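You operate a simulated robot arm through the tools that you are given. There is no shell and no other tool. Be economical: measure what you need, move in short steps, check, and stop when the job is done.

You are at the controls of a simulated robot arm. One attempt, no reset.

Task
Tip the green mug's plaster into the blue mixing bucket and load the mixer.
Fine: all the plaster in, mug back; bucket on the mixer seat, guard down; do not start it. Set down upright: green powder mug, blue mixing bucket.

It is judged by the outcome, as a careful person would: the job done as asked, and still so three seconds after it is handed in. It fails if anything else is knocked over, pushed out of place, dropped, spilled or broken.

Robot
A 7-joint arm with a two-finger parallel gripper on a trunk, on a base that drives. Base frame: it is fixed to the floor where the robot stands at the start and does not move with it; the origin is under the middle of the robot, x ahead of it, y to its left, z up; the surface under the hand at the start is at about z = 860. Lengths are in mm, angles in degrees, forces in N, time in s.
With the tool pointing down near the work surface it reaches from about 480 to 920 mm from the robot's upright axis, wherever it stands. Its first joint turns from -115.0 to 115.0 degrees. Places, roughly: green powder mug (16x10x11 cm) [600, -100, 900]; mixer guard [600, -1500, 1300]; mixer seat [600, -1500, 900]. Payload 3.91 kg.
Tool frame: the origin (TCP) lies between the finger pads and is the grasp point; the fingertips stand 30 mm ahead of it; z points along the fingers, y is the line along which they close. Largest opening 110 mm; finger width 20, thickness 10; the body of the gripper, 48 by 112 mm, starts 55 mm behind the TCP.
Orientation is that of the tool frame in the base frame, as a unit quaternion [x, y, z, w]. With the fingers straight down and closing along the base's y, the tool's x points along the base's -x, its y along +y and its z along -z.

Tools
- The arm moves only by the tool arm_command. Its arguments are lists of equal length, an entry for each row: "offset": the shift along the tool's x, y, z in mm, a list of three; "angular": the turn, a rotation vector about the tool's x, y, z in degrees, a list of three. In form: {"offset": [[x, y, z], ...], "angular": [[rx, ry, rz], ...]}. A call has 1 to 8 rows; each row shifts and turns the commanded pose from where the row before left it, along the tool's axes as they then stand. "jaw" is the closure in counts, from 0 (fully open) to 255 (shut), set as the call begins (left out, the last holds). Rows are played at 5 a second. More than 50 mm and 8.6 degrees between two rows, or a gripper value outside its range, and nothing of the call is played. Where a pose cannot be reached the arm comes as near as it can. A force on the tool above 40 N (or 10 N above the force at the start of the call, whichever is more), or a blocked arm, ends the call early, and 0.2 s more pass. The fingers move at their own pace (about 153 mm/s each) and stop on an object; they squeeze with about 37 N. The grip force told is the motor's: it shows also when the fingers shut on nothing. Time passes only in rows, and 0.2 s behind the last, so rows that do not move let the fingers close. The reply holds the time, the measured pose of the TCP, the force on the tool along the base axes, the opening and the grip force, in the units named above and with some noise, with the torque about the TCP (base axes, N m) and any sound that the robot's microphone picked up.
- Cameras (640 x 400 px; columns grow to the right, rows downward): "scene" is now at [227, 173.4, 1439.4]; the picture's right is [-0.53, -0.85, 0.00], its down [-0.45, 0.28, -0.85] and it looks along [0.72, -0.45, -0.53] (base axes); focal length 219 px, centre (320, 200). "wrist" rides on the gripper at [72, 17, -103] in the tool frame; the picture's right is [-0.23, 0.97, 0.00], its down [-0.76, -0.18, -0.62] and it looks along [-0.61, -0.14, 0.78] (tool axes); focal length 222 px, centre (320, 200). There is no depth. A picture from a camera that has moved, and an enlarged one, comes with that camera's place and axes in the base frame and with its lens. The place of the scene camera against the robot may be out by one fixed shift of up to 25 mm in any direction.
- get_image(camera): a new picture of that camera. The clock stands still meanwhile.
- move_column(by): slides the trunk up (or, below 0, down) by that many mm; the arm and the scene camera ride with it, the base frame stays. It gives what a move gives, with no picture.
- roll_base(legs): drives the robot by 1 to 6 legs, each [ahead, left, turn to the left] in mm, mm and degrees, along the robot's own axes; the way and the turn of a leg run together, so that a leg with both is an arc; at most 1500 mm and 180 degrees a leg. The arm and the cameras ride along, it lands a little off, and it stops where it bumps. It gives what a move gives.
- head_to(pan, tilt): turns the head with the scene camera to pan (to the left, within 80 degrees either way) and tilt (down, from -29 to 69), counted from straight ahead of the robot. It gives what a move gives.
- enlarge(camera, box): a new picture of the part [left, top, right, bottom] of that camera's present view, enlarged. The clock stands still meanwhile.
- job_done(): hands the job in; it is judged then, once.

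Go step by step. Nothing tells you exact positions but the pictures and the camera data: compare them with the known pose of the tool, close in by small moves and look again before you grip or let go. The budget is 120 turns and 90 pictures, counting those below and the enlarged ones. Unless the task says otherwise, let go and move clear before handing in, and close with one line.

The tools are called after "Request:" as name(argument=value, ...) on one line, values as JSON. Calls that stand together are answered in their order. arm_command: Moves the arm, as the interface text tells. Its arguments: {"type":"object","properties":{"offset":{"type":"array"},"angular":{"type":"array"},"jaw":{"type":"number"}},"required":["offset","angular"]} The other tools are called the same way: move_column (by) slides the trunk up or down; roll_base (legs) drives the base; head_to (pan, tilt) turns the head that bears the scene camera; get_image (camera) takes a picture; enlarge (camera, box) takes an enlarged picture of a part of a camera's view; job_done () hands the job in.

At the start:

```text
clock: 0.0
ee_pos: [546.3, 100.9, 1347.1]
tool_rot: [-0.001, 1.0, 0.0, 0.0]
contact_force: [0.3, -0.9, -1.0]
moment: [-0.02, 0.02, -0.05]
opening: 110.1
grip_force: 0.0
trunk travel left (down, up): [-775.0, 215.0]
robot x, y, heading: [1.3, 1.0, -0.0]
head pan, tilt: [-32.0, 32.2]
```

scene: 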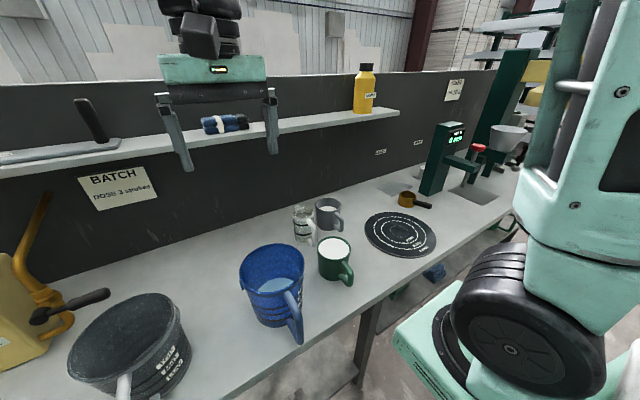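
wrist: 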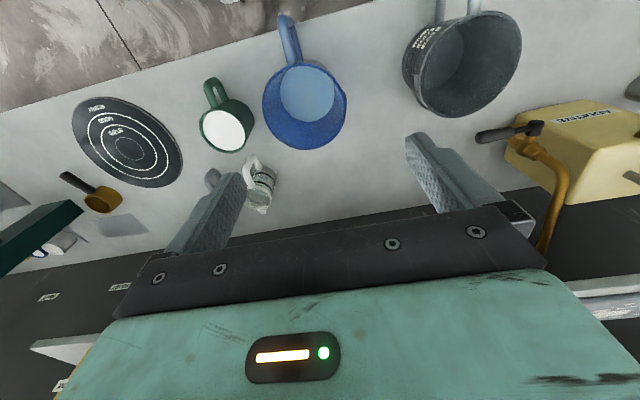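

I see the green mug with white powder next to the blue bucket, and a mixer far off to the right. First I'll look closer at the bench and at the signs.

Request:
enlarge(camera="scene", box=[220, 180, 380, 350])

Request:
enlarge(camera="scene", box=[340, 50, 540, 230])

Request:
enlarge(camera="wrist", box=[180, 0, 380, 220])

Request:
enlarge(camera="scene", box=[60, 140, 180, 215])

```text
2.35 times, centred on (300, 265) of scene
camera zoom: at [227.0, 173.4, 1439.4], right [-0.53, -0.85, 0.0], down [-0.45, 0.28, -0.85], along [0.72, -0.45, -0.53], focal length 516 px, centre (367, 47)
```

zoom: 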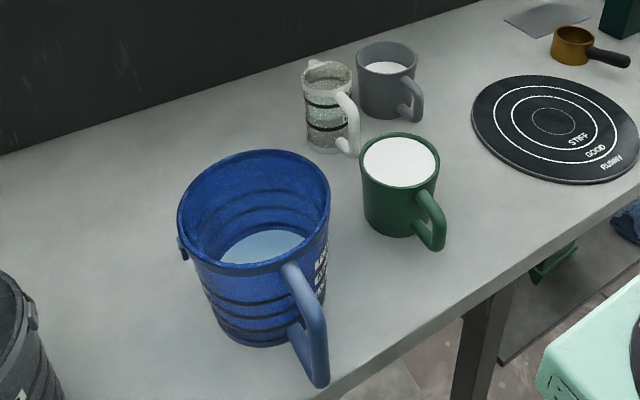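

```text
2.22 times, centred on (440, 140) of scene
camera zoom: at [227.0, 173.4, 1439.4], right [-0.53, -0.85, 0.0], down [-0.45, 0.28, -0.85], along [0.72, -0.45, -0.53], focal length 488 px, centre (53, 333)
```

zoom: 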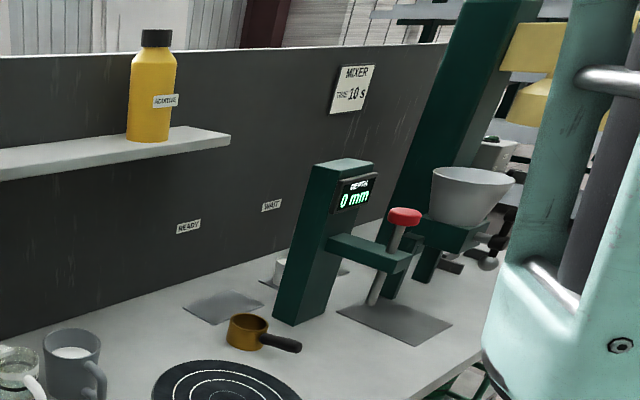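

```text
1.82 times, centred on (280, 110) of wrist
camera zoom: at [473.6, 118.5, 1450.9], right [0.23, 0.97, 0.0], down [0.76, -0.18, 0.62], along [0.61, -0.14, -0.78], focal length 404 px, centre (393, 364)
```

zoom: 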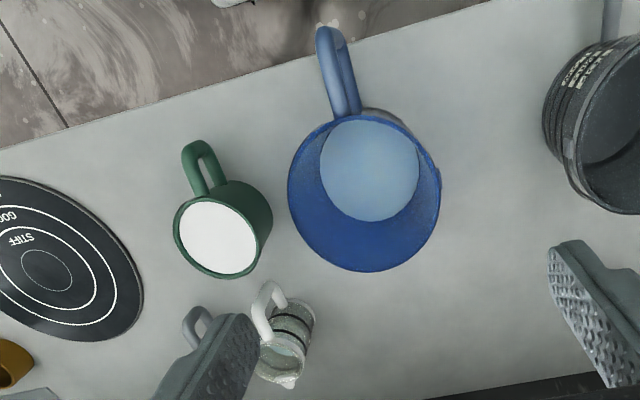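

```text
5.33 times, centred on (120, 178) of scene
camera zoom: at [227.0, 173.4, 1439.4], right [-0.53, -0.85, 0.0], down [-0.45, 0.28, -0.85], along [0.72, -0.45, -0.53], focal length 1170 px, centre (1387, 320)
```

zoom: 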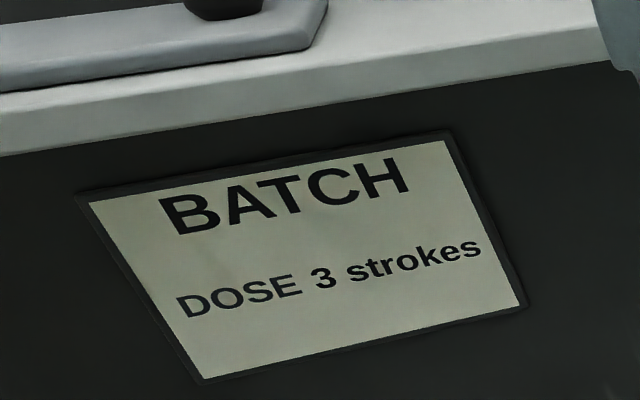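

The mug, full of powder, is near (606, -130), and the bucket is near (590, 65) with water in it. Both handles point toward the robot. I'll back off for room to approach with a forward-tilted hand, and look toward the mixer.

Request:
roll_base(legs=[[-200, 0, 0]])

Request:
head_to(pan=-65, tilt=20)

Request:
get_image(camera="scene")

```text
clock: 1.6
ee_pos: [340.1, 102.2, 1347.2]
tool_rot: [0.0, 1.0, 0.0, 0.0]
contact_force: [0.3, 1.0, 0.1]
moment: [0.03, 0.05, -0.01]
opening: 109.9
grip_force: 0.1
trunk travel left (down, up): [-775.0, 215.0]
robot x, y, heading: [-208.0, -1.3, -0.1]
head pan, tilt: [-32.0, 32.2]
```

```text
clock: 2.6
ee_pos: [338.6, 102.1, 1347.9]
tool_rot: [-0.002, 1.0, 0.0, 0.0]
contact_force: [0.0, -0.5, -0.9]
moment: [-0.02, -0.02, 0.01]
opening: 110.1
grip_force: 0.0
trunk travel left (down, up): [-775.0, 215.0]
robot x, y, heading: [-206.7, -2.0, 0.2]
head pan, tilt: [-65.0, 20.0]
```

```text
83 pictures are left
camera scene: at [-16.2, 136.5, 1458.9], right [-0.91, -0.42, 0.0], down [-0.15, 0.31, -0.94], along [0.4, -0.85, -0.34], focal length 219 px, centre (320, 200)
```

scene: 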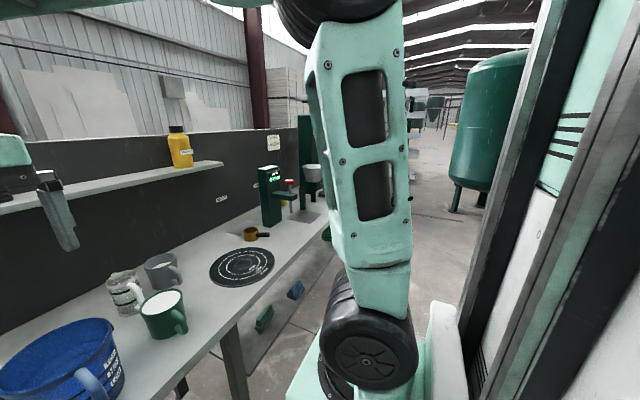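

The mixer is further along at the right. Now I'll pitch the hand to about 30° below horizontal and slide it across in line with the mug's handle.

Request:
arm_command(offset=[[0, -29, 0], [0, -29, 0], [0, -29, 0], [0, -29, 0], [0, -29, 0], [0, -29, 0], [0, -29, 0], [0, -29, 0]], angular=[[0, -7.5, 0], [0, -7.5, 0], [0, -7.5, 0], [0, -7.5, 0], [0, -7.5, 0], [0, -7.5, 0], [0, -7.5, 0], [0, -7.5, 0]], jaw=0)

Request:
head_to(pan=-20, tilt=35)

Request:
get_image(camera="scene")

Request:
get_image(camera="wrist")

```text
clock: 4.4
ee_pos: [411.6, -120.0, 1290.8]
tool_rot: [-0.002, 0.866, 0.0, 0.5]
contact_force: [0.4, -0.8, -0.7]
moment: [0.03, 0.01, 0.01]
opening: 109.8
grip_force: 0.1
out of reach, approached as far as the arm can: row 4, 5, 6, 7
trunk travel left (down, up): [-775.0, 215.0]
robot x, y, heading: [-204.7, -4.6, 0.1]
head pan, tilt: [-65.0, 20.0]
```

```text
clock: 5.5
ee_pos: [411.0, -120.1, 1291.1]
tool_rot: [-0.001, 0.866, 0.001, 0.5]
contact_force: [-0.5, 0.4, 0.0]
moment: [0.0, 0.02, -0.02]
opening: 109.9
grip_force: 0.0
trunk travel left (down, up): [-775.0, 215.0]
robot x, y, heading: [-202.5, 1.0, 0.2]
head pan, tilt: [-20.0, 35.0]
```

```text
82 pictures are left
camera scene: at [27.0, 190.7, 1435.1], right [-0.34, -0.94, 0.0], down [-0.54, 0.2, -0.82], along [0.77, -0.28, -0.57], focal length 219 px, centre (320, 200)
```

scene: 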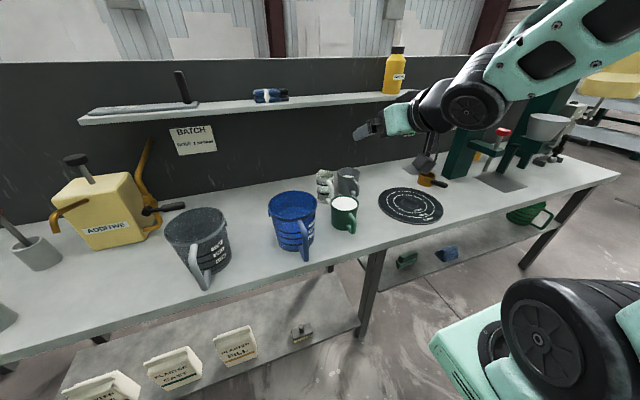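

```text
81 pictures are left
camera wrist: at [285.4, -103.4, 1281.5], right [0.11, 0.97, 0.2], down [-0.16, -0.18, 0.97], along [0.98, -0.14, 0.13], focal length 222 px, centre (320, 200)
```

wrist: 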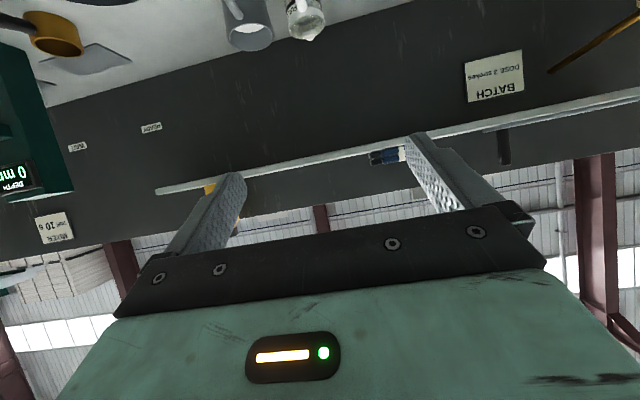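

The hand is pitched. I'll look closer at the mug's handle and the bucket's handle.

Request:
enlarge(camera="scene", box=[255, 155, 375, 265])

Request:
arm_command(offset=[[0, -10, 0], [0, -10, 0]], angular=[[0, 0, 0], [0, 0, 0]])

```text
3.64 times, centred on (315, 210) of scene
camera zoom: at [27.0, 190.7, 1435.1], right [-0.34, -0.94, 0.0], down [-0.54, 0.2, -0.82], along [0.77, -0.28, -0.57], focal length 798 px, centre (338, 164)
```

zoom: 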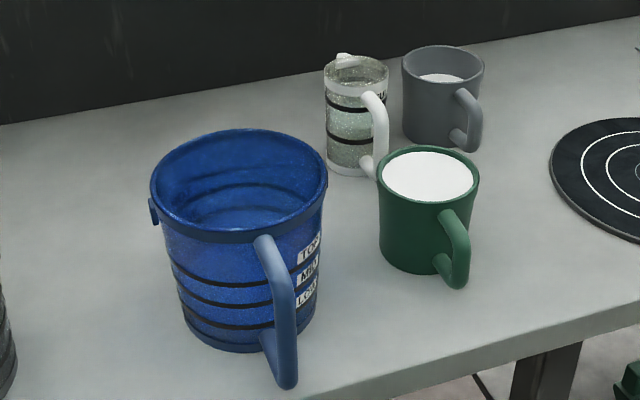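

```text
clock: 6.1
ee_pos: [409.0, -139.1, 1292.4]
tool_rot: [-0.001, 0.866, 0.001, 0.501]
contact_force: [0.4, 0.8, 0.3]
moment: [-0.02, 0.02, 0.0]
opening: 109.6
grip_force: 0.1
trunk travel left (down, up): [-775.0, 215.0]
robot x, y, heading: [-206.1, -0.2, 0.3]
head pan, tilt: [-20.0, 35.0]
```

The commanded pose follows the reached one. I'll lower the hand to just behind the mug's handle, above the bench, and then compare.

Request:
arm_command(offset=[[35.7, 0, 20.6], [35.7, 0, 20.6], [35.7, 0, 20.6], [35.7, 0, 20.6], [35.7, 0, 20.6], [35.7, 0, 20.6], [35.7, 0, 20.6], [35.7, 0, 20.6]], angular=[[0, 0, 0], [0, 0, 0], [0, 0, 0], [0, 0, 0], [0, 0, 0], [0, 0, 0], [0, 0, 0], [0, 0, 0]])

Request:
get_image(camera="scene")

Request:
get_image(camera="wrist")

```text
clock: 7.9
ee_pos: [468.2, -145.5, 986.7]
tool_rot: [-0.002, 0.866, 0.001, 0.501]
contact_force: [-0.7, 0.4, 0.8]
moment: [-0.01, 0.0, -0.01]
opening: 110.1
grip_force: 0.1
out of reach, approached as far as the arm can: row 1, 2, 3, 4, 5
trunk travel left (down, up): [-775.0, 215.0]
robot x, y, heading: [-208.3, 1.6, 0.1]
head pan, tilt: [-20.0, 35.0]
```

```text
79 pictures are left
camera scene: at [26.5, 190.9, 1435.3], right [-0.34, -0.94, 0.0], down [-0.54, 0.2, -0.82], along [0.77, -0.28, -0.57], focal length 219 px, centre (320, 200)
```

scene: 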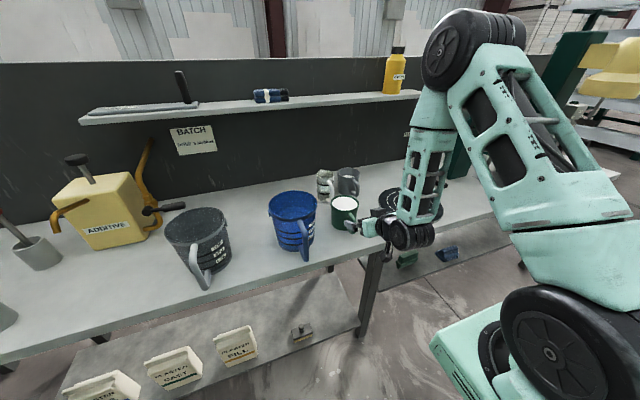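

```text
78 pictures are left
camera wrist: at [343.5, -129.0, 976.3], right [0.11, 0.97, 0.2], down [-0.16, -0.18, 0.97], along [0.98, -0.14, 0.14], focal length 222 px, centre (320, 200)
```

wrist: 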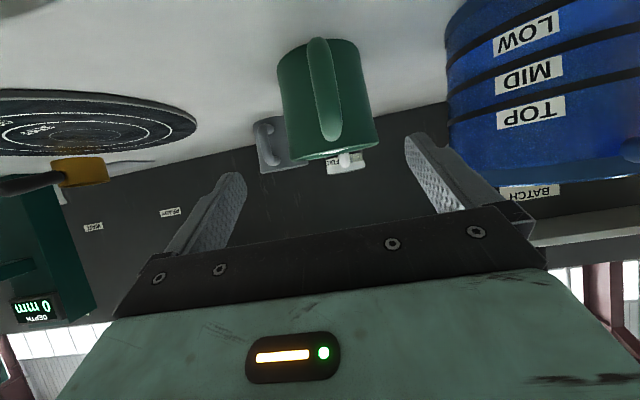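

The handle sits near y = -133 and its bar runs from about z = 890 to 955. I'll drop to its mid height, line up with it, and look again.

Request:
arm_command(offset=[[18.5, 3.7, 10.7], [18.5, 3.7, 10.7], [18.5, 3.7, 10.7]], angular=[[0, 0, 0], [0, 0, 0], [0, 0, 0]])

Request:
get_image(camera="wrist")

Request:
enlarge(camera="scene", box=[310, 180, 410, 260])

```text
clock: 8.7
ee_pos: [471.5, -134.5, 924.3]
tool_rot: [-0.001, 0.866, 0.0, 0.499]
contact_force: [0.6, 0.1, 0.2]
moment: [-0.03, 0.0, 0.02]
opening: 110.1
grip_force: 0.0
trunk travel left (down, up): [-775.0, 215.0]
robot x, y, heading: [-206.2, 0.3, -0.1]
head pan, tilt: [-20.0, 35.0]
```

```text
77 pictures are left
camera wrist: at [346.1, -117.3, 913.5], right [0.11, 0.97, 0.2], down [-0.16, -0.18, 0.97], along [0.98, -0.14, 0.14], focal length 222 px, centre (320, 200)
```

wrist: 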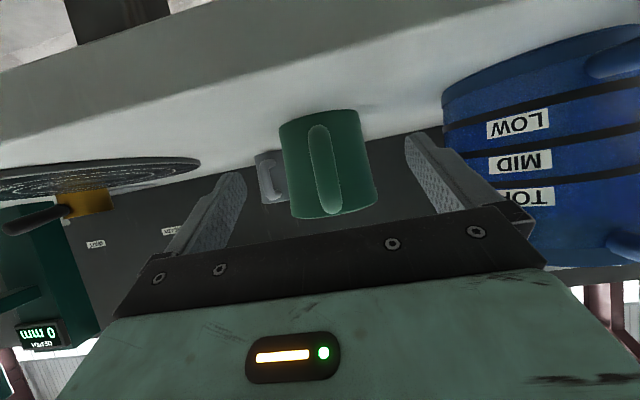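

```text
5.00 times, centred on (360, 220) of scene
camera zoom: at [26.9, 190.7, 1435.2], right [-0.34, -0.94, 0.0], down [-0.54, 0.2, -0.82], along [0.77, -0.28, -0.57], focal length 1097 px, centre (120, 100)
```

zoom: 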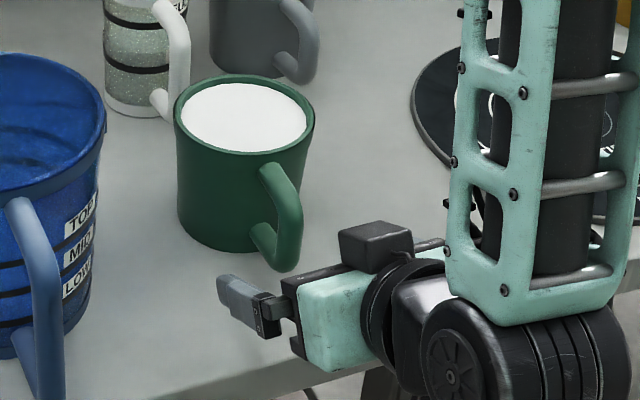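

The fingers straddle the handle line at y = -135 and the bar is at about x = 525–535. I'll advance 42 mm and check.

Request:
arm_command(offset=[[-9, 0, 19], [-9, 0, 19]], angular=[[0, 0, 0], [0, 0, 0]])

Request:
get_image(camera="wrist")

Request:
enlarge(camera="scene", box=[310, 180, 410, 260])

```text
clock: 9.3
ee_pos: [515.0, -135.3, 920.0]
tool_rot: [-0.001, 0.866, 0.0, 0.5]
contact_force: [0.1, 0.8, -0.2]
moment: [0.0, 0.01, 0.0]
opening: 110.0
grip_force: 0.1
trunk travel left (down, up): [-775.0, 215.0]
robot x, y, heading: [-206.1, 3.2, 0.2]
head pan, tilt: [-20.0, 35.0]
```

```text
75 pictures are left
camera wrist: at [388.3, -118.7, 909.7], right [0.11, 0.97, 0.2], down [-0.16, -0.18, 0.97], along [0.98, -0.14, 0.13], focal length 222 px, centre (320, 200)
```

wrist: 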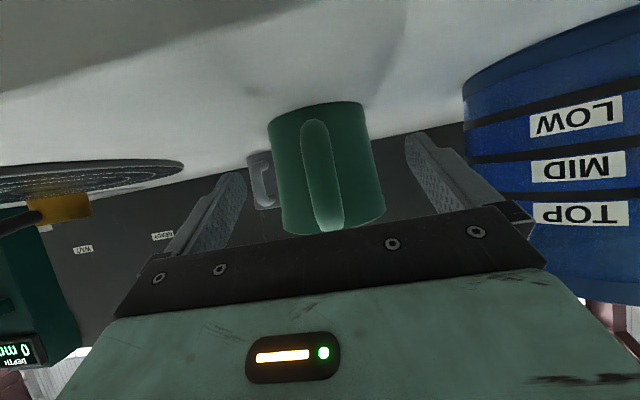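

```text
5.00 times, centred on (360, 220) of scene
camera zoom: at [27.0, 190.7, 1435.1], right [-0.34, -0.94, 0.0], down [-0.54, 0.2, -0.82], along [0.77, -0.28, -0.57], focal length 1097 px, centre (120, 100)
```

zoom: 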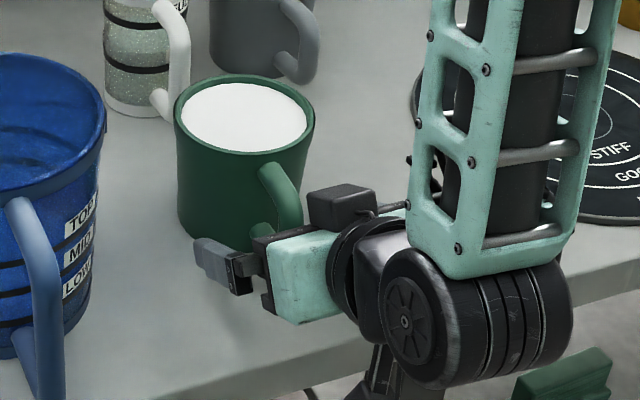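

The bar is still about 20–25 mm ahead of the grasp point. I'll advance a little more.

Request:
arm_command(offset=[[-8.6, 0, 15.5]], angular=[[0, 0, 0]])

Request:
get_image(camera="wrist")

Request:
enlarge(camera="scene", box=[310, 180, 410, 260])

```text
clock: 9.7
ee_pos: [532.0, -135.2, 920.4]
tool_rot: [-0.001, 0.866, 0.001, 0.499]
contact_force: [-0.4, 0.1, -0.4]
moment: [0.0, 0.02, 0.0]
opening: 110.0
grip_force: 0.0
trunk travel left (down, up): [-775.0, 215.0]
robot x, y, heading: [-205.5, 1.2, 0.2]
head pan, tilt: [-20.0, 35.0]
```

```text
73 pictures are left
camera wrist: at [405.6, -118.8, 909.9], right [0.11, 0.97, 0.2], down [-0.16, -0.18, 0.97], along [0.98, -0.14, 0.13], focal length 222 px, centre (320, 200)
```

wrist: 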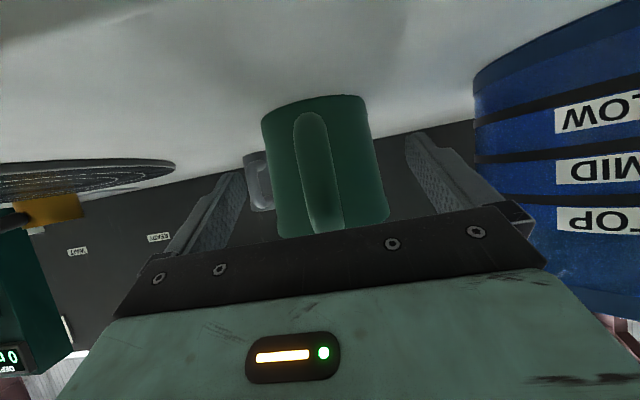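

```text
5.00 times, centred on (360, 220) of scene
camera zoom: at [27.0, 190.7, 1435.1], right [-0.34, -0.94, 0.0], down [-0.54, 0.2, -0.82], along [0.77, -0.28, -0.57], focal length 1097 px, centre (120, 100)
```

zoom: 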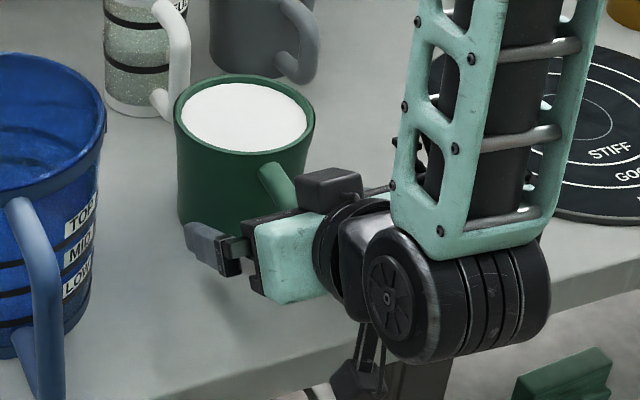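

The fingers straddle the handle, but their tips may be near the mug wall. I'll back off 8 mm and close partway to look.

Request:
arm_command(offset=[[4, 1, -7], [0, 0, 0], [0, 0, 0]], angular=[[0, 0, 0], [0, 0, 0], [0, 0, 0]], jaw=155)

Request:
get_image(camera="wrist")

Request:
enlarge(camera="scene", box=[320, 185, 390, 245])

```text
clock: 10.5
ee_pos: [522.0, -135.2, 919.3]
tool_rot: [-0.001, 0.866, 0.0, 0.5]
contact_force: [0.3, 0.6, 0.3]
moment: [-0.02, 0.0, -0.01]
opening: 43.2
grip_force: 0.1
trunk travel left (down, up): [-775.0, 215.0]
robot x, y, heading: [-207.5, -2.5, 0.5]
head pan, tilt: [-20.0, 35.0]
```

```text
71 pictures are left
camera wrist: at [396.6, -118.3, 909.4], right [0.11, 0.97, 0.2], down [-0.16, -0.18, 0.97], along [0.98, -0.14, 0.13], focal length 222 px, centre (320, 200)
```

wrist: 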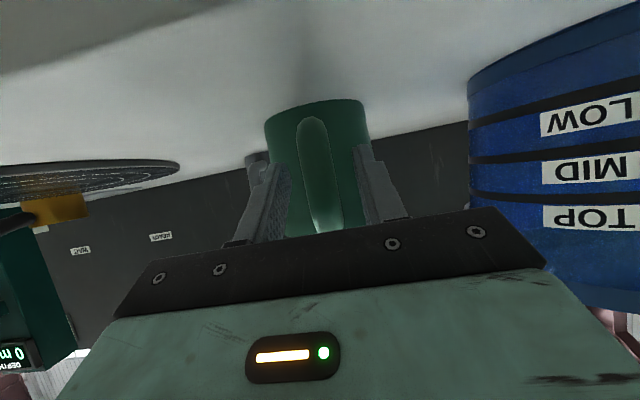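

```text
6.67 times, centred on (355, 215) of scene
camera zoom: at [27.1, 190.8, 1435.1], right [-0.34, -0.94, 0.0], down [-0.54, 0.2, -0.82], along [0.77, -0.28, -0.57], focal length 1463 px, centre (87, 100)
```

zoom: 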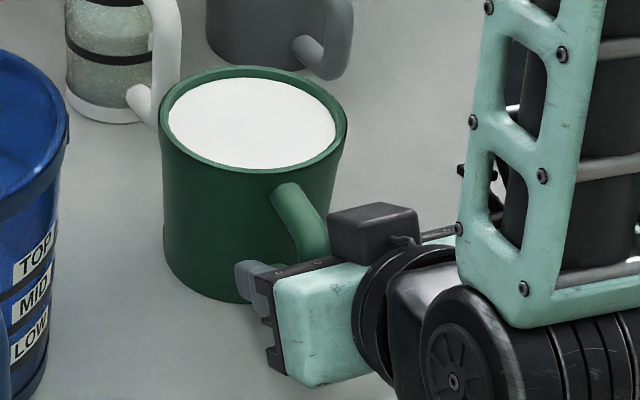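

The handle bar lies between the fingertips, well centred. I'll close on it.

Request:
arm_command(offset=[[0, 0, 0], [0, 0, 0], [0, 0, 0]], angular=[[0, 0, 0], [0, 0, 0], [0, 0, 0]], jaw=255)

Request:
get_image(camera="wrist")

```text
clock: 11.3
ee_pos: [522.8, -135.4, 920.0]
tool_rot: [-0.001, 0.866, 0.001, 0.5]
contact_force: [-1.4, 1.2, -0.6]
moment: [-0.01, -0.11, 0.01]
opening: 16.6
grip_force: 36.7
trunk travel left (down, up): [-775.0, 215.0]
robot x, y, heading: [-208.5, -3.1, 0.1]
head pan, tilt: [-20.0, 35.0]
```

```text
69 pictures are left
camera wrist: at [396.6, -118.3, 909.4], right [0.11, 0.97, 0.2], down [-0.16, -0.18, 0.97], along [0.98, -0.14, 0.13], focal length 222 px, centre (320, 200)
```

wrist: 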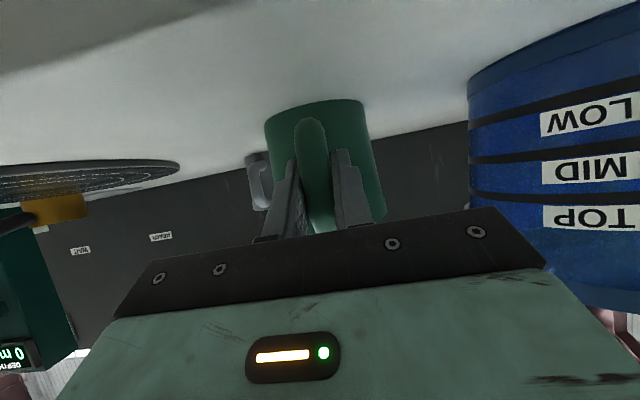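

I have the handle, at 16.6 mm opening and full grip force. I'll lift 20 mm slowly and check for sag.

Request:
arm_command(offset=[[-4.3, 0, -2.5], [-4.3, 0, -2.5], [-4.3, 0, -2.5], [-4.3, 0, -2.5], [0, 0, 0]], angular=[[0, 0, 0], [0, 0, 0], [0, 0, 0], [0, 0, 0], [0, 0, 0]])

Request:
get_image(camera="wrist")

Request:
enlarge(camera="scene", box=[320, 185, 390, 245])

```text
clock: 12.5
ee_pos: [521.0, -134.7, 940.4]
tool_rot: [-0.001, 0.866, 0.0, 0.5]
contact_force: [-0.2, 0.0, -5.8]
moment: [0.04, 0.43, -0.02]
opening: 16.8
grip_force: 37.0
trunk travel left (down, up): [-775.0, 215.0]
robot x, y, heading: [-203.1, -4.3, 0.3]
head pan, tilt: [-20.0, 35.0]
```

```text
68 pictures are left
camera wrist: at [395.3, -117.3, 930.3], right [0.11, 0.97, 0.2], down [-0.16, -0.18, 0.97], along [0.98, -0.14, 0.13], focal length 222 px, centre (320, 200)
```

wrist: 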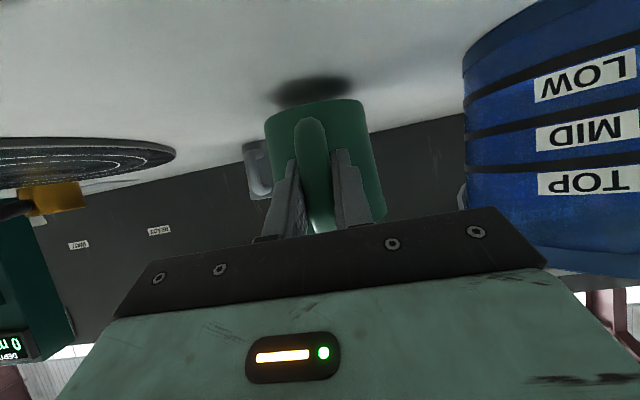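

```text
6.67 times, centred on (355, 215) of scene
camera zoom: at [27.4, 190.7, 1435.0], right [-0.34, -0.94, 0.0], down [-0.54, 0.2, -0.82], along [0.77, -0.28, -0.57], focal length 1463 px, centre (87, 100)
```

zoom: 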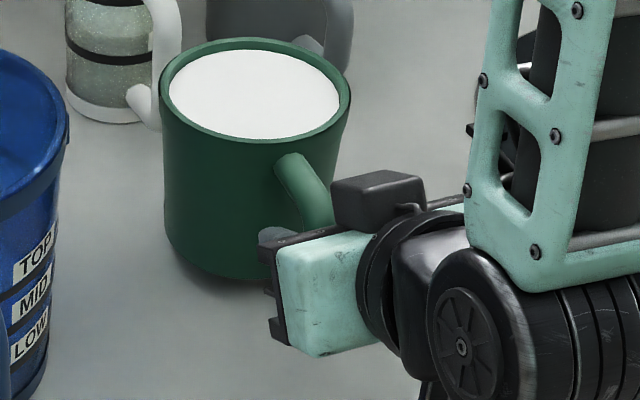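

The mug is held level, weighs about 0.59 kg, and its centre is about 75 mm ahead of the TCP. I'll raise it well above the bucket rim.

Request:
arm_command(offset=[[-19.5, 0, -11.2], [-19.5, 0, -11.2], [-19.5, 0, -11.2], [-19.5, 0, -11.2], [-19.5, 0, -11.2], [-19.5, 0, -11.2], [-19.5, 0, -11.2], [-19.5, 0, -11.2]], angular=[[0, 0, 0], [0, 0, 0], [0, 0, 0], [0, 0, 0], [0, 0, 0], [0, 0, 0], [0, 0, 0], [0, 0, 0]])

Request:
get_image(camera="scene")

```text
clock: 14.3
ee_pos: [521.5, -134.1, 1117.3]
tool_rot: [-0.001, 0.867, 0.001, 0.498]
contact_force: [0.9, 0.0, -6.4]
moment: [0.06, 0.46, 0.0]
opening: 17.0
grip_force: 36.6
trunk travel left (down, up): [-775.0, 215.0]
robot x, y, heading: [-207.2, 0.3, -0.1]
head pan, tilt: [-20.0, 35.0]
```

```text
66 pictures are left
camera scene: at [27.7, 190.7, 1435.0], right [-0.34, -0.94, 0.0], down [-0.54, 0.2, -0.82], along [0.77, -0.28, -0.57], focal length 219 px, centre (320, 200)
```

scene: 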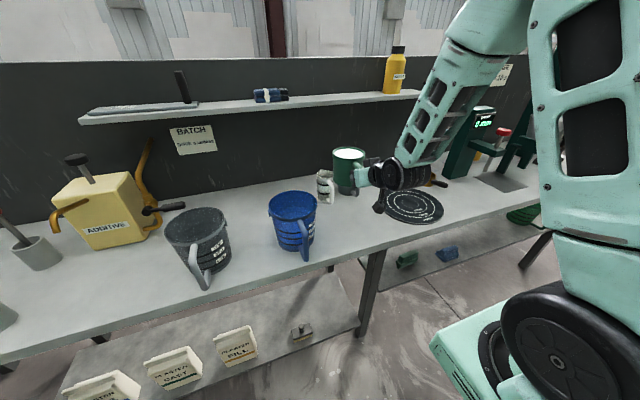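

I'll carry it over level to beside the bucket's centre line, then check alignment before pouring.

Request:
arm_command(offset=[[0.7, 18.5, -1.2], [0.7, 18.5, -1.2], [0.7, 18.5, -1.2], [0.7, 18.5, -1.2], [0.7, 18.5, -1.2], [0.7, 18.5, -1.2], [0.7, 18.5, -1.2], [0.7, 18.5, -1.2]], angular=[[0, 0, 0], [0, 0, 0], [0, 0, 0], [0, 0, 0], [0, 0, 0], [0, 0, 0], [0, 0, 0], [0, 0, 0]])

Request:
enlarge(camera="scene", box=[240, 120, 390, 270])

Request:
get_image(camera="wrist")

```text
clock: 16.1
ee_pos: [512.5, 13.7, 1118.0]
tool_rot: [0.0, 0.866, 0.0, 0.5]
contact_force: [-0.3, -0.4, -6.1]
moment: [0.01, 0.4, -0.01]
opening: 16.8
grip_force: 37.0
trunk travel left (down, up): [-775.0, 215.0]
robot x, y, heading: [-205.8, -4.0, -0.1]
head pan, tilt: [-20.0, 35.0]
```

```text
2.67 times, centred on (315, 195) of scene
camera zoom: at [27.4, 190.5, 1435.1], right [-0.34, -0.94, 0.0], down [-0.54, 0.2, -0.82], along [0.77, -0.28, -0.57], focal length 585 px, centre (333, 213)
```

zoom: 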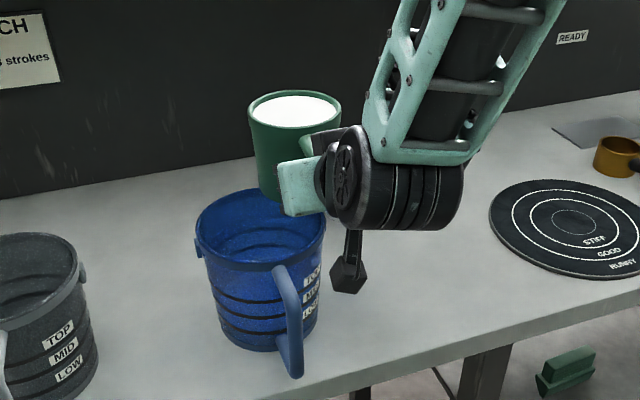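

```text
64 pictures are left
camera wrist: at [385.9, 30.7, 1108.4], right [0.11, 0.97, 0.2], down [-0.16, -0.18, 0.97], along [0.98, -0.14, 0.13], focal length 222 px, centre (320, 200)
```

wrist: 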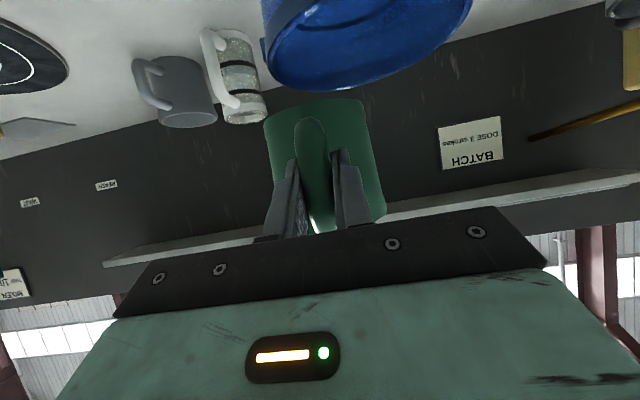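

The mug (centre about 589, 14) and bucket (about 587, 63, rim z about 1020) are aligned for a pour toward +y. I'll begin tilting about the forward axis.

Request:
arm_command(offset=[[0, 0, 0], [0, 0, 0], [0, 0, 0], [0, 0, 0], [0, 0, 0], [0, 0, 0]], angular=[[2.5, 0, -4.33], [2.5, 0, -4.33], [2.5, 0, -4.33], [2.5, 0, -4.33], [2.5, 0, -4.33], [2.5, 0, -4.33]])

Request:
enlarge(camera="scene", box=[240, 120, 390, 270])

```text
clock: 17.5
ee_pos: [511.5, 13.9, 1122.9]
tool_rot: [-0.13, 0.836, -0.225, 0.483]
contact_force: [0.3, -0.6, -6.1]
moment: [0.06, 0.46, -0.02]
opening: 17.1
grip_force: 37.4
trunk travel left (down, up): [-775.0, 215.0]
robot x, y, heading: [-209.2, -2.4, 0.3]
head pan, tilt: [-20.0, 35.0]
```

```text
2.67 times, centred on (315, 195) of scene
camera zoom: at [27.4, 190.7, 1435.1], right [-0.34, -0.94, 0.0], down [-0.54, 0.2, -0.82], along [0.77, -0.28, -0.57], focal length 585 px, centre (333, 213)
```

zoom: 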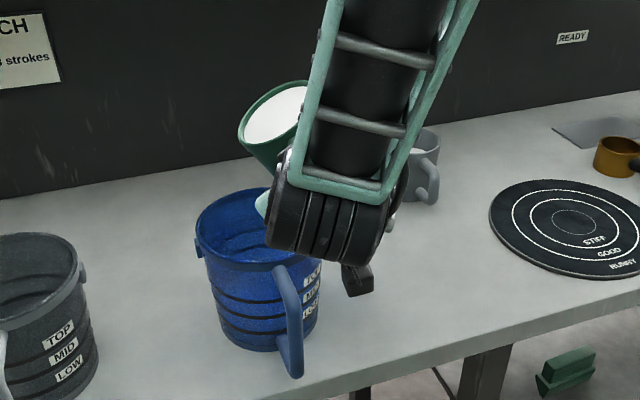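

It's tilting toward the bucket as planned. I'll continue in small steps.

Request:
arm_command(offset=[[0, 0, 0], [0, 0, 0], [0, 0, 0], [0, 0, 0], [0, 0, 0], [0, 0, 0]], angular=[[2.5, 0, -4.33], [2.5, 0, -4.33], [2.5, 0, -4.33], [2.5, 0, -4.33], [2.5, 0, -4.33], [2.5, 0, -4.33]])

Request:
enlarge(camera="scene", box=[240, 120, 390, 270])

```text
clock: 18.9
ee_pos: [510.1, 13.6, 1120.1]
tool_rot: [-0.25, 0.749, -0.433, 0.434]
contact_force: [0.2, 2.1, -3.6]
moment: [0.1, 0.19, 0.05]
opening: 16.8
grip_force: 37.5
trunk travel left (down, up): [-775.0, 215.0]
robot x, y, heading: [-207.8, -1.9, 0.1]
head pan, tilt: [-20.0, 35.0]
```

```text
2.67 times, centred on (315, 195) of scene
camera zoom: at [27.3, 190.8, 1435.0], right [-0.34, -0.94, 0.0], down [-0.54, 0.2, -0.82], along [0.77, -0.28, -0.57], focal length 585 px, centre (333, 213)
```

zoom: 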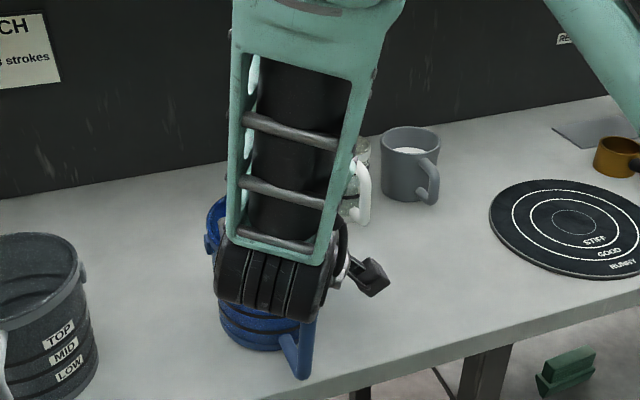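

The force has dropped, so powder is probably flowing. I'll check the wrist view.

Request:
get_image(camera="wrist")

Request:
arm_command(offset=[[0, 0, 0], [0, 0, 0], [0, 0, 0]], angular=[[0, 0, 0], [0, 0, 0], [0, 0, 0]])

```text
61 pictures are left
camera wrist: at [384.8, 12.8, 1101.4], right [0.11, 0.66, -0.75], down [-0.16, 0.75, 0.64], along [0.98, 0.05, 0.19], focal length 222 px, centre (320, 200)
```

wrist: 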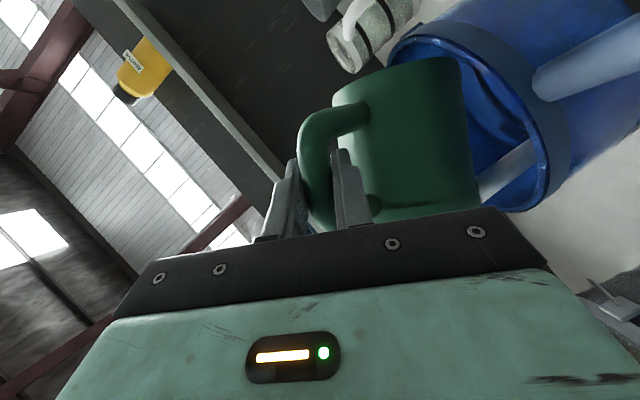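

```text
clock: 19.7
ee_pos: [509.4, 14.9, 1121.2]
tool_rot: [-0.25, 0.75, -0.432, 0.434]
contact_force: [0.4, 1.5, -2.4]
moment: [0.08, 0.15, 0.01]
opening: 16.8
grip_force: 37.2
trunk travel left (down, up): [-775.0, 215.0]
robot x, y, heading: [-208.5, 1.5, -0.1]
head pan, tilt: [-20.0, 35.0]
```

The mug seems to have swung about the handle bar in the grip. I'll look closer before moving on.

Request:
enlarge(camera="wrist", box=[280, 0, 640, 230])

Request:
get_image(camera="scene")

```text
1.74 times, centred on (460, 115) of wrist
camera zoom: at [384.8, 12.9, 1101.3], right [0.11, 0.66, -0.75], down [-0.16, 0.75, 0.64], along [0.98, 0.05, 0.19], focal length 386 px, centre (76, 348)
```

zoom: 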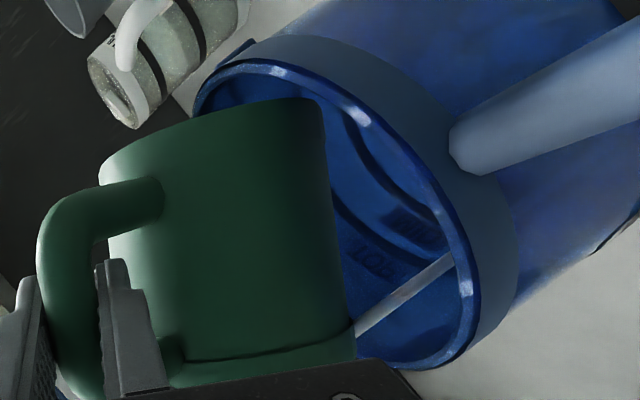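

```text
59 pictures are left
camera scene: at [27.3, 190.9, 1435.1], right [-0.34, -0.94, 0.0], down [-0.54, 0.2, -0.82], along [0.77, -0.28, -0.57], focal length 219 px, centre (320, 200)
```

scene: 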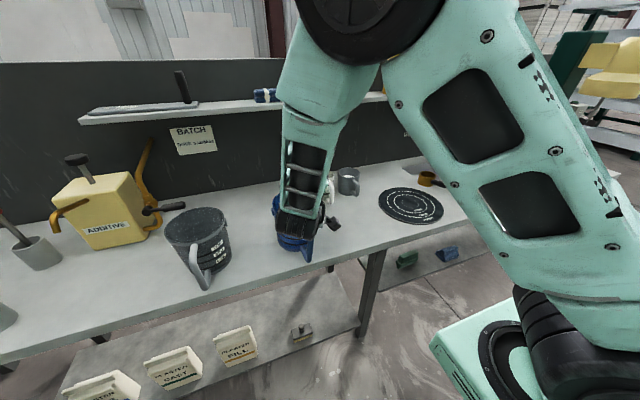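

The mug rolled round the handle bar, since flat pads hold a round bar, but the mouth's tilt is unchanged and a thin stream is falling into the bucket. The mug now sits low, perhaps touching the bucket wall, so I'll raise it gently and check.

Request:
arm_command(offset=[[-2.6, -4.1, -1.5], [-2.6, -4.1, -1.5], [-5.1, -8.2, -2.9], [-5.1, -8.2, -2.9], [-5.1, -8.2, -2.9], [-5.1, -8.2, -2.9], [-5.1, -8.2, -2.9]], angular=[[0, 0, 0], [0, 0, 0], [0, 0, 0], [0, 0, 0], [0, 0, 0], [0, 0, 0], [0, 0, 0]])

Request:
enlarge(camera="wrist", box=[280, 0, 640, 230])

Request:
enlarge(camera="scene", box=[240, 120, 390, 270])

```text
clock: 21.3
ee_pos: [511.2, 19.2, 1180.8]
tool_rot: [-0.251, 0.75, -0.433, 0.433]
contact_force: [-0.3, 0.3, -5.5]
moment: [-0.06, 0.31, -0.02]
opening: 16.8
grip_force: 37.0
trunk travel left (down, up): [-775.0, 215.0]
robot x, y, heading: [-204.0, -0.2, 0.2]
head pan, tilt: [-20.0, 35.0]
```

```text
1.74 times, centred on (460, 115) of wrist
camera zoom: at [385.3, 19.1, 1160.9], right [0.11, 0.66, -0.75], down [-0.16, 0.75, 0.64], along [0.98, 0.05, 0.19], focal length 386 px, centre (76, 348)
```

zoom: 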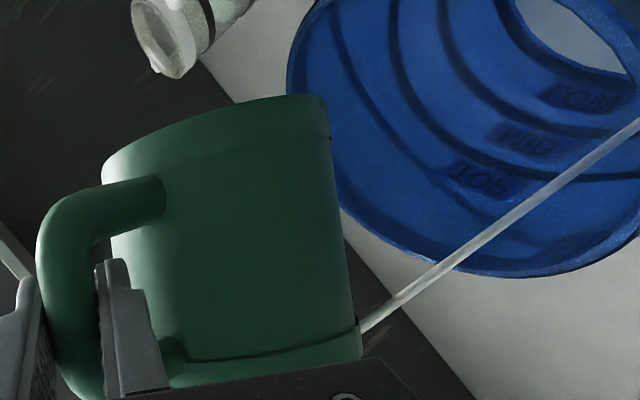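

```text
2.67 times, centred on (315, 195) of scene
camera zoom: at [27.4, 190.8, 1435.0], right [-0.34, -0.94, 0.0], down [-0.54, 0.2, -0.82], along [0.77, -0.28, -0.57], focal length 585 px, centre (333, 213)
```

zoom: 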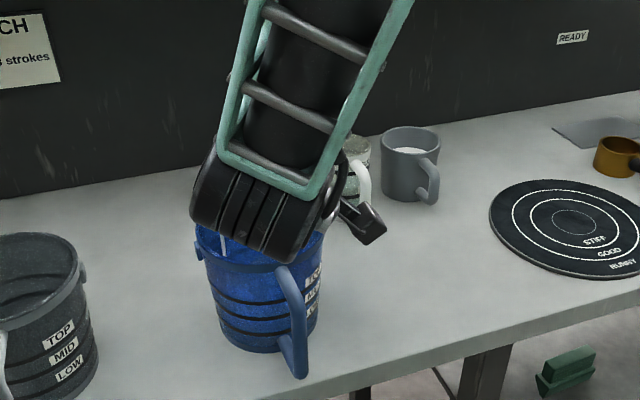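

The mug still holds most of the powder, at about 0.56 kg, and the stream falls inside the bucket. I'll tilt further, shifting a little forward to keep the mouth over the centre.

Request:
arm_command(offset=[[-2.5, 0, 4.33], [-2.5, 0, 4.33], [-2.5, 0, 4.33], [0, 0, 0], [0, 0, 0]], angular=[[2.5, 0, -4.33], [2.5, 0, -4.33], [2.5, 0, -4.33], [0, 0, 0], [0, 0, 0]])

Request:
get_image(camera="wrist")

Request:
enlarge(camera="scene", box=[240, 120, 390, 270])

```text
clock: 22.5
ee_pos: [526.3, 19.7, 1181.5]
tool_rot: [-0.305, 0.687, -0.527, 0.397]
contact_force: [0.4, 0.1, -4.3]
moment: [0.02, 0.2, -0.02]
opening: 16.9
grip_force: 36.8
trunk travel left (down, up): [-775.0, 215.0]
robot x, y, heading: [-211.0, -0.2, 0.0]
head pan, tilt: [-20.0, 35.0]
```

```text
56 pictures are left
camera wrist: at [400.4, 13.4, 1162.0], right [0.11, 0.44, -0.89], down [-0.16, 0.89, 0.42], along [0.98, 0.09, 0.17], focal length 222 px, centre (320, 200)
```

wrist: 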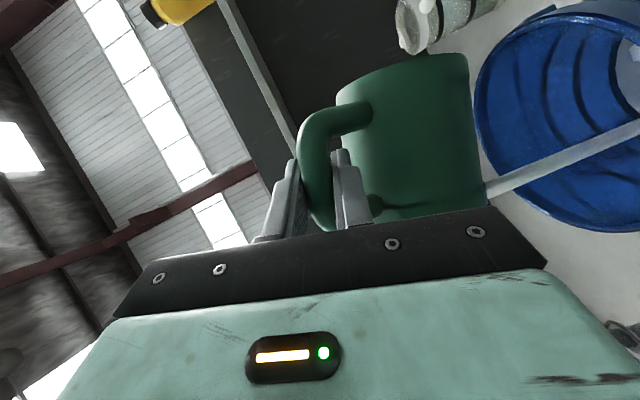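

```text
2.67 times, centred on (315, 195) of scene
camera zoom: at [27.3, 190.8, 1435.0], right [-0.34, -0.94, 0.0], down [-0.54, 0.2, -0.82], along [0.77, -0.28, -0.57], focal length 585 px, centre (333, 213)
```

zoom: 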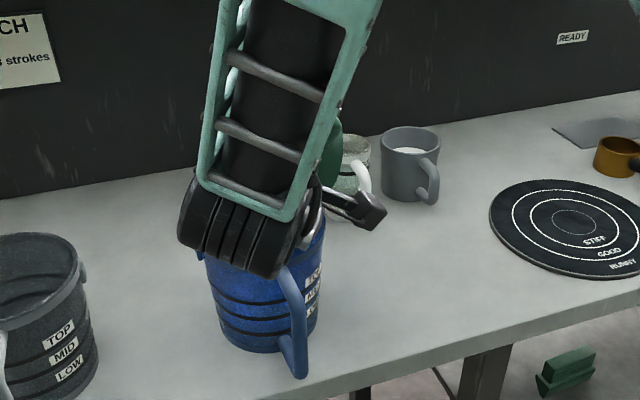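

It's pouring well, with the force down to 4.3 N. I'll continue tilting to about 95°.

Request:
arm_command(offset=[[0, 0, 0], [0, 0, 0], [0, 0, 0], [0, 0, 0], [0, 0, 0], [0, 0, 0], [0, 0, 0]], angular=[[2.5, 0, -4.33], [2.5, 0, -4.33], [2.5, 0, -4.33], [2.5, 0, -4.33], [0, 0, 0], [0, 0, 0], [0, 0, 0]])

Request:
get_image(camera="wrist")

```text
clock: 24.1
ee_pos: [525.5, 20.4, 1180.5]
tool_rot: [0.369, -0.585, 0.638, -0.338]
contact_force: [0.1, 1.3, -2.1]
moment: [0.07, 0.15, -0.01]
opening: 16.8
grip_force: 37.0
trunk travel left (down, up): [-775.0, 215.0]
robot x, y, heading: [-209.7, 0.4, 0.0]
head pan, tilt: [-20.0, 35.0]
```

```text
54 pictures are left
camera wrist: at [399.6, 7.5, 1165.5], right [0.11, 0.11, -0.99], down [-0.16, 0.98, 0.09], along [0.98, 0.15, 0.13], focal length 222 px, centre (320, 200)
```

wrist: 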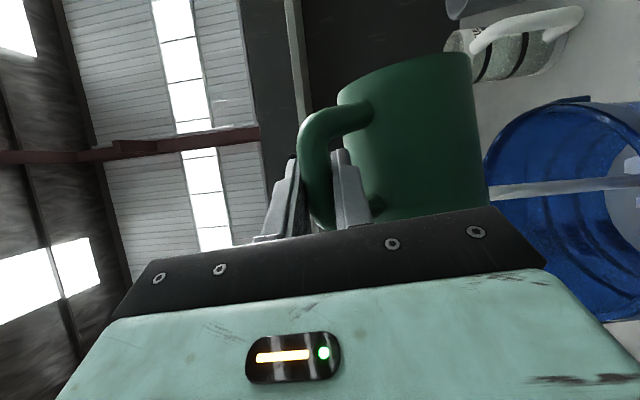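

Nearly half is left. The stream lands inside the bucket. I'll tilt on to about 130° while following with a small +y shift.

Request:
arm_command(offset=[[-3.3, -1.0, -1.9], [-3.3, -1.0, -1.9], [-3.3, -1.4, -1.9], [-3.3, -1.4, -1.9], [0, 0, 0], [0, 0, 0], [0, 0, 0]], angular=[[2.5, 0, -4.33], [2.5, 0, -4.33], [2.5, 0, -4.33], [2.5, 0, -4.33], [0, 0, 0], [0, 0, 0], [0, 0, 0]])

Request:
get_image(camera="wrist")

```text
clock: 25.7
ee_pos: [526.8, 36.5, 1181.0]
tool_rot: [0.423, -0.464, 0.73, -0.269]
contact_force: [0.4, 0.1, -1.8]
moment: [0.01, 0.07, 0.0]
opening: 17.1
grip_force: 36.4
trunk travel left (down, up): [-775.0, 215.0]
robot x, y, heading: [-209.4, -0.7, 0.1]
head pan, tilt: [-20.0, 35.0]
```

```text
53 pictures are left
camera wrist: at [400.8, 18.9, 1171.6], right [0.11, -0.23, -0.97], down [-0.16, 0.95, -0.25], along [0.98, 0.18, 0.07], focal length 222 px, centre (320, 200)
```

wrist: 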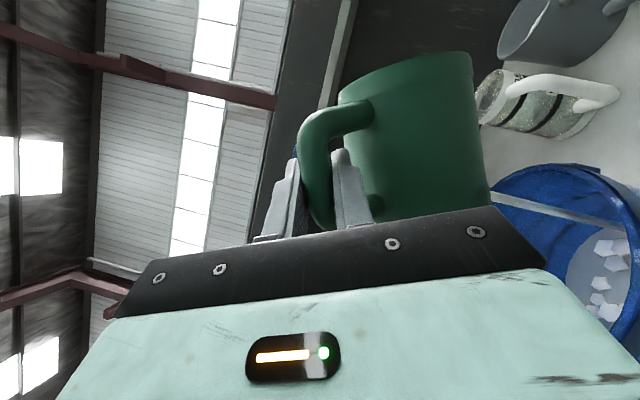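

It's almost empty at 1.8 N. I'll tilt a little further, shift a bit more to +y, and let it drain.

Request:
arm_command(offset=[[-3.3, -1.8, -1.9], [-3.3, -2.0, -1.9], [-3.3, -2.4, -1.9], [-3.1, -2.6, -1.8], [0, 0, 0], [0, 0, 0], [0, 0, 0]], angular=[[2.5, 0, -4.33], [2.5, 0, -4.33], [2.5, 0, -4.33], [2.5, 0, -4.33], [0, 0, 0], [0, 0, 0], [0, 0, 0]])

Request:
get_image(camera="wrist")

```text
clock: 27.3
ee_pos: [526.7, 52.3, 1182.8]
tool_rot: [0.463, -0.33, 0.8, -0.191]
contact_force: [-0.5, -0.7, -1.0]
moment: [0.03, 0.05, 0.02]
opening: 17.0
grip_force: 37.1
trunk travel left (down, up): [-775.0, 215.0]
robot x, y, heading: [-207.2, -3.4, -0.1]
head pan, tilt: [-20.0, 35.0]
```

```text
52 pictures are left
camera wrist: at [400.8, 33.2, 1178.2], right [0.11, -0.55, -0.83], down [-0.16, 0.81, -0.56], along [0.98, 0.2, 0.01], focal length 222 px, centre (320, 200)
```

wrist: 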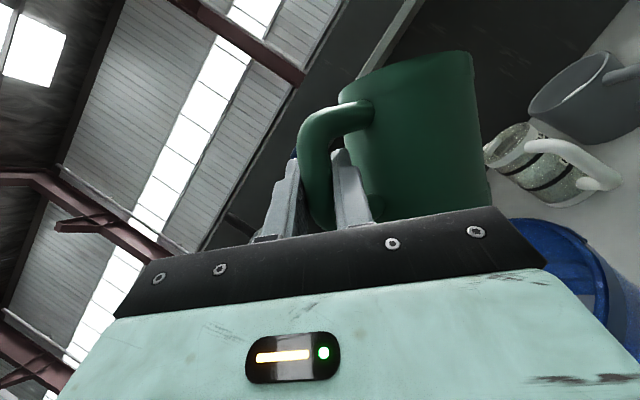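

No stream is visible now. I'll tilt another 15° and wait, to make sure it's empty.

Request:
arm_command(offset=[[-2.5, -3, -1.5], [-2.4, -3.1, -1.4], [-2.3, -3.3, -1.3], [0, 0, 0], [0, 0, 0], [0, 0, 0], [0, 0, 0], [0, 0, 0]], angular=[[2.5, 0, -4.33], [2.5, 0, -4.33], [2.5, 0, -4.33], [0, 0, 0], [0, 0, 0], [0, 0, 0], [0, 0, 0], [0, 0, 0]])

Request:
get_image(camera="scene")

Request:
get_image(camera="wrist")

```text
clock: 29.1
ee_pos: [525.7, 66.8, 1180.7]
tool_rot: [0.484, -0.223, 0.836, -0.13]
contact_force: [0.1, 0.4, -1.5]
moment: [0.04, 0.04, -0.01]
opening: 17.1
grip_force: 36.7
trunk travel left (down, up): [-775.0, 215.0]
robot x, y, heading: [-211.2, -1.3, 0.1]
head pan, tilt: [-20.0, 35.0]
```

```text
51 pictures are left
camera scene: at [27.1, 190.8, 1435.1], right [-0.34, -0.94, 0.0], down [-0.54, 0.2, -0.82], along [0.77, -0.28, -0.57], focal length 219 px, centre (320, 200)
```

scene: 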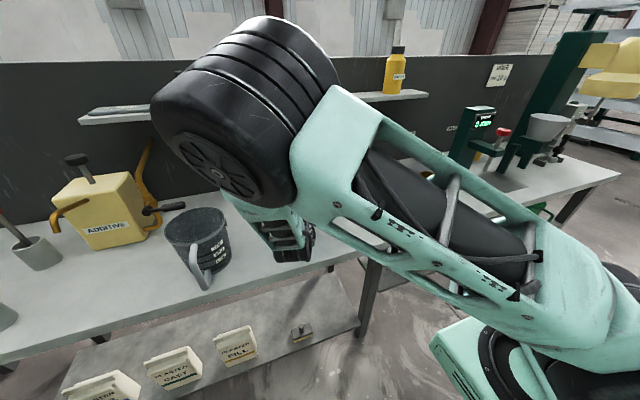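

```text
50 pictures are left
camera wrist: at [399.9, 46.1, 1182.3], right [0.11, -0.74, -0.66], down [-0.16, 0.64, -0.75], along [0.98, 0.19, -0.05], focal length 222 px, centre (320, 200)
```

wrist: 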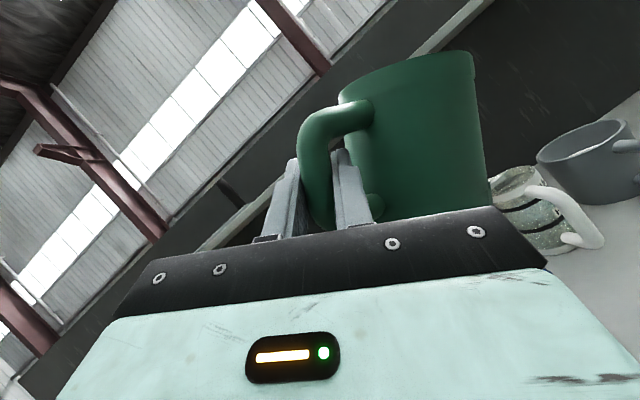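

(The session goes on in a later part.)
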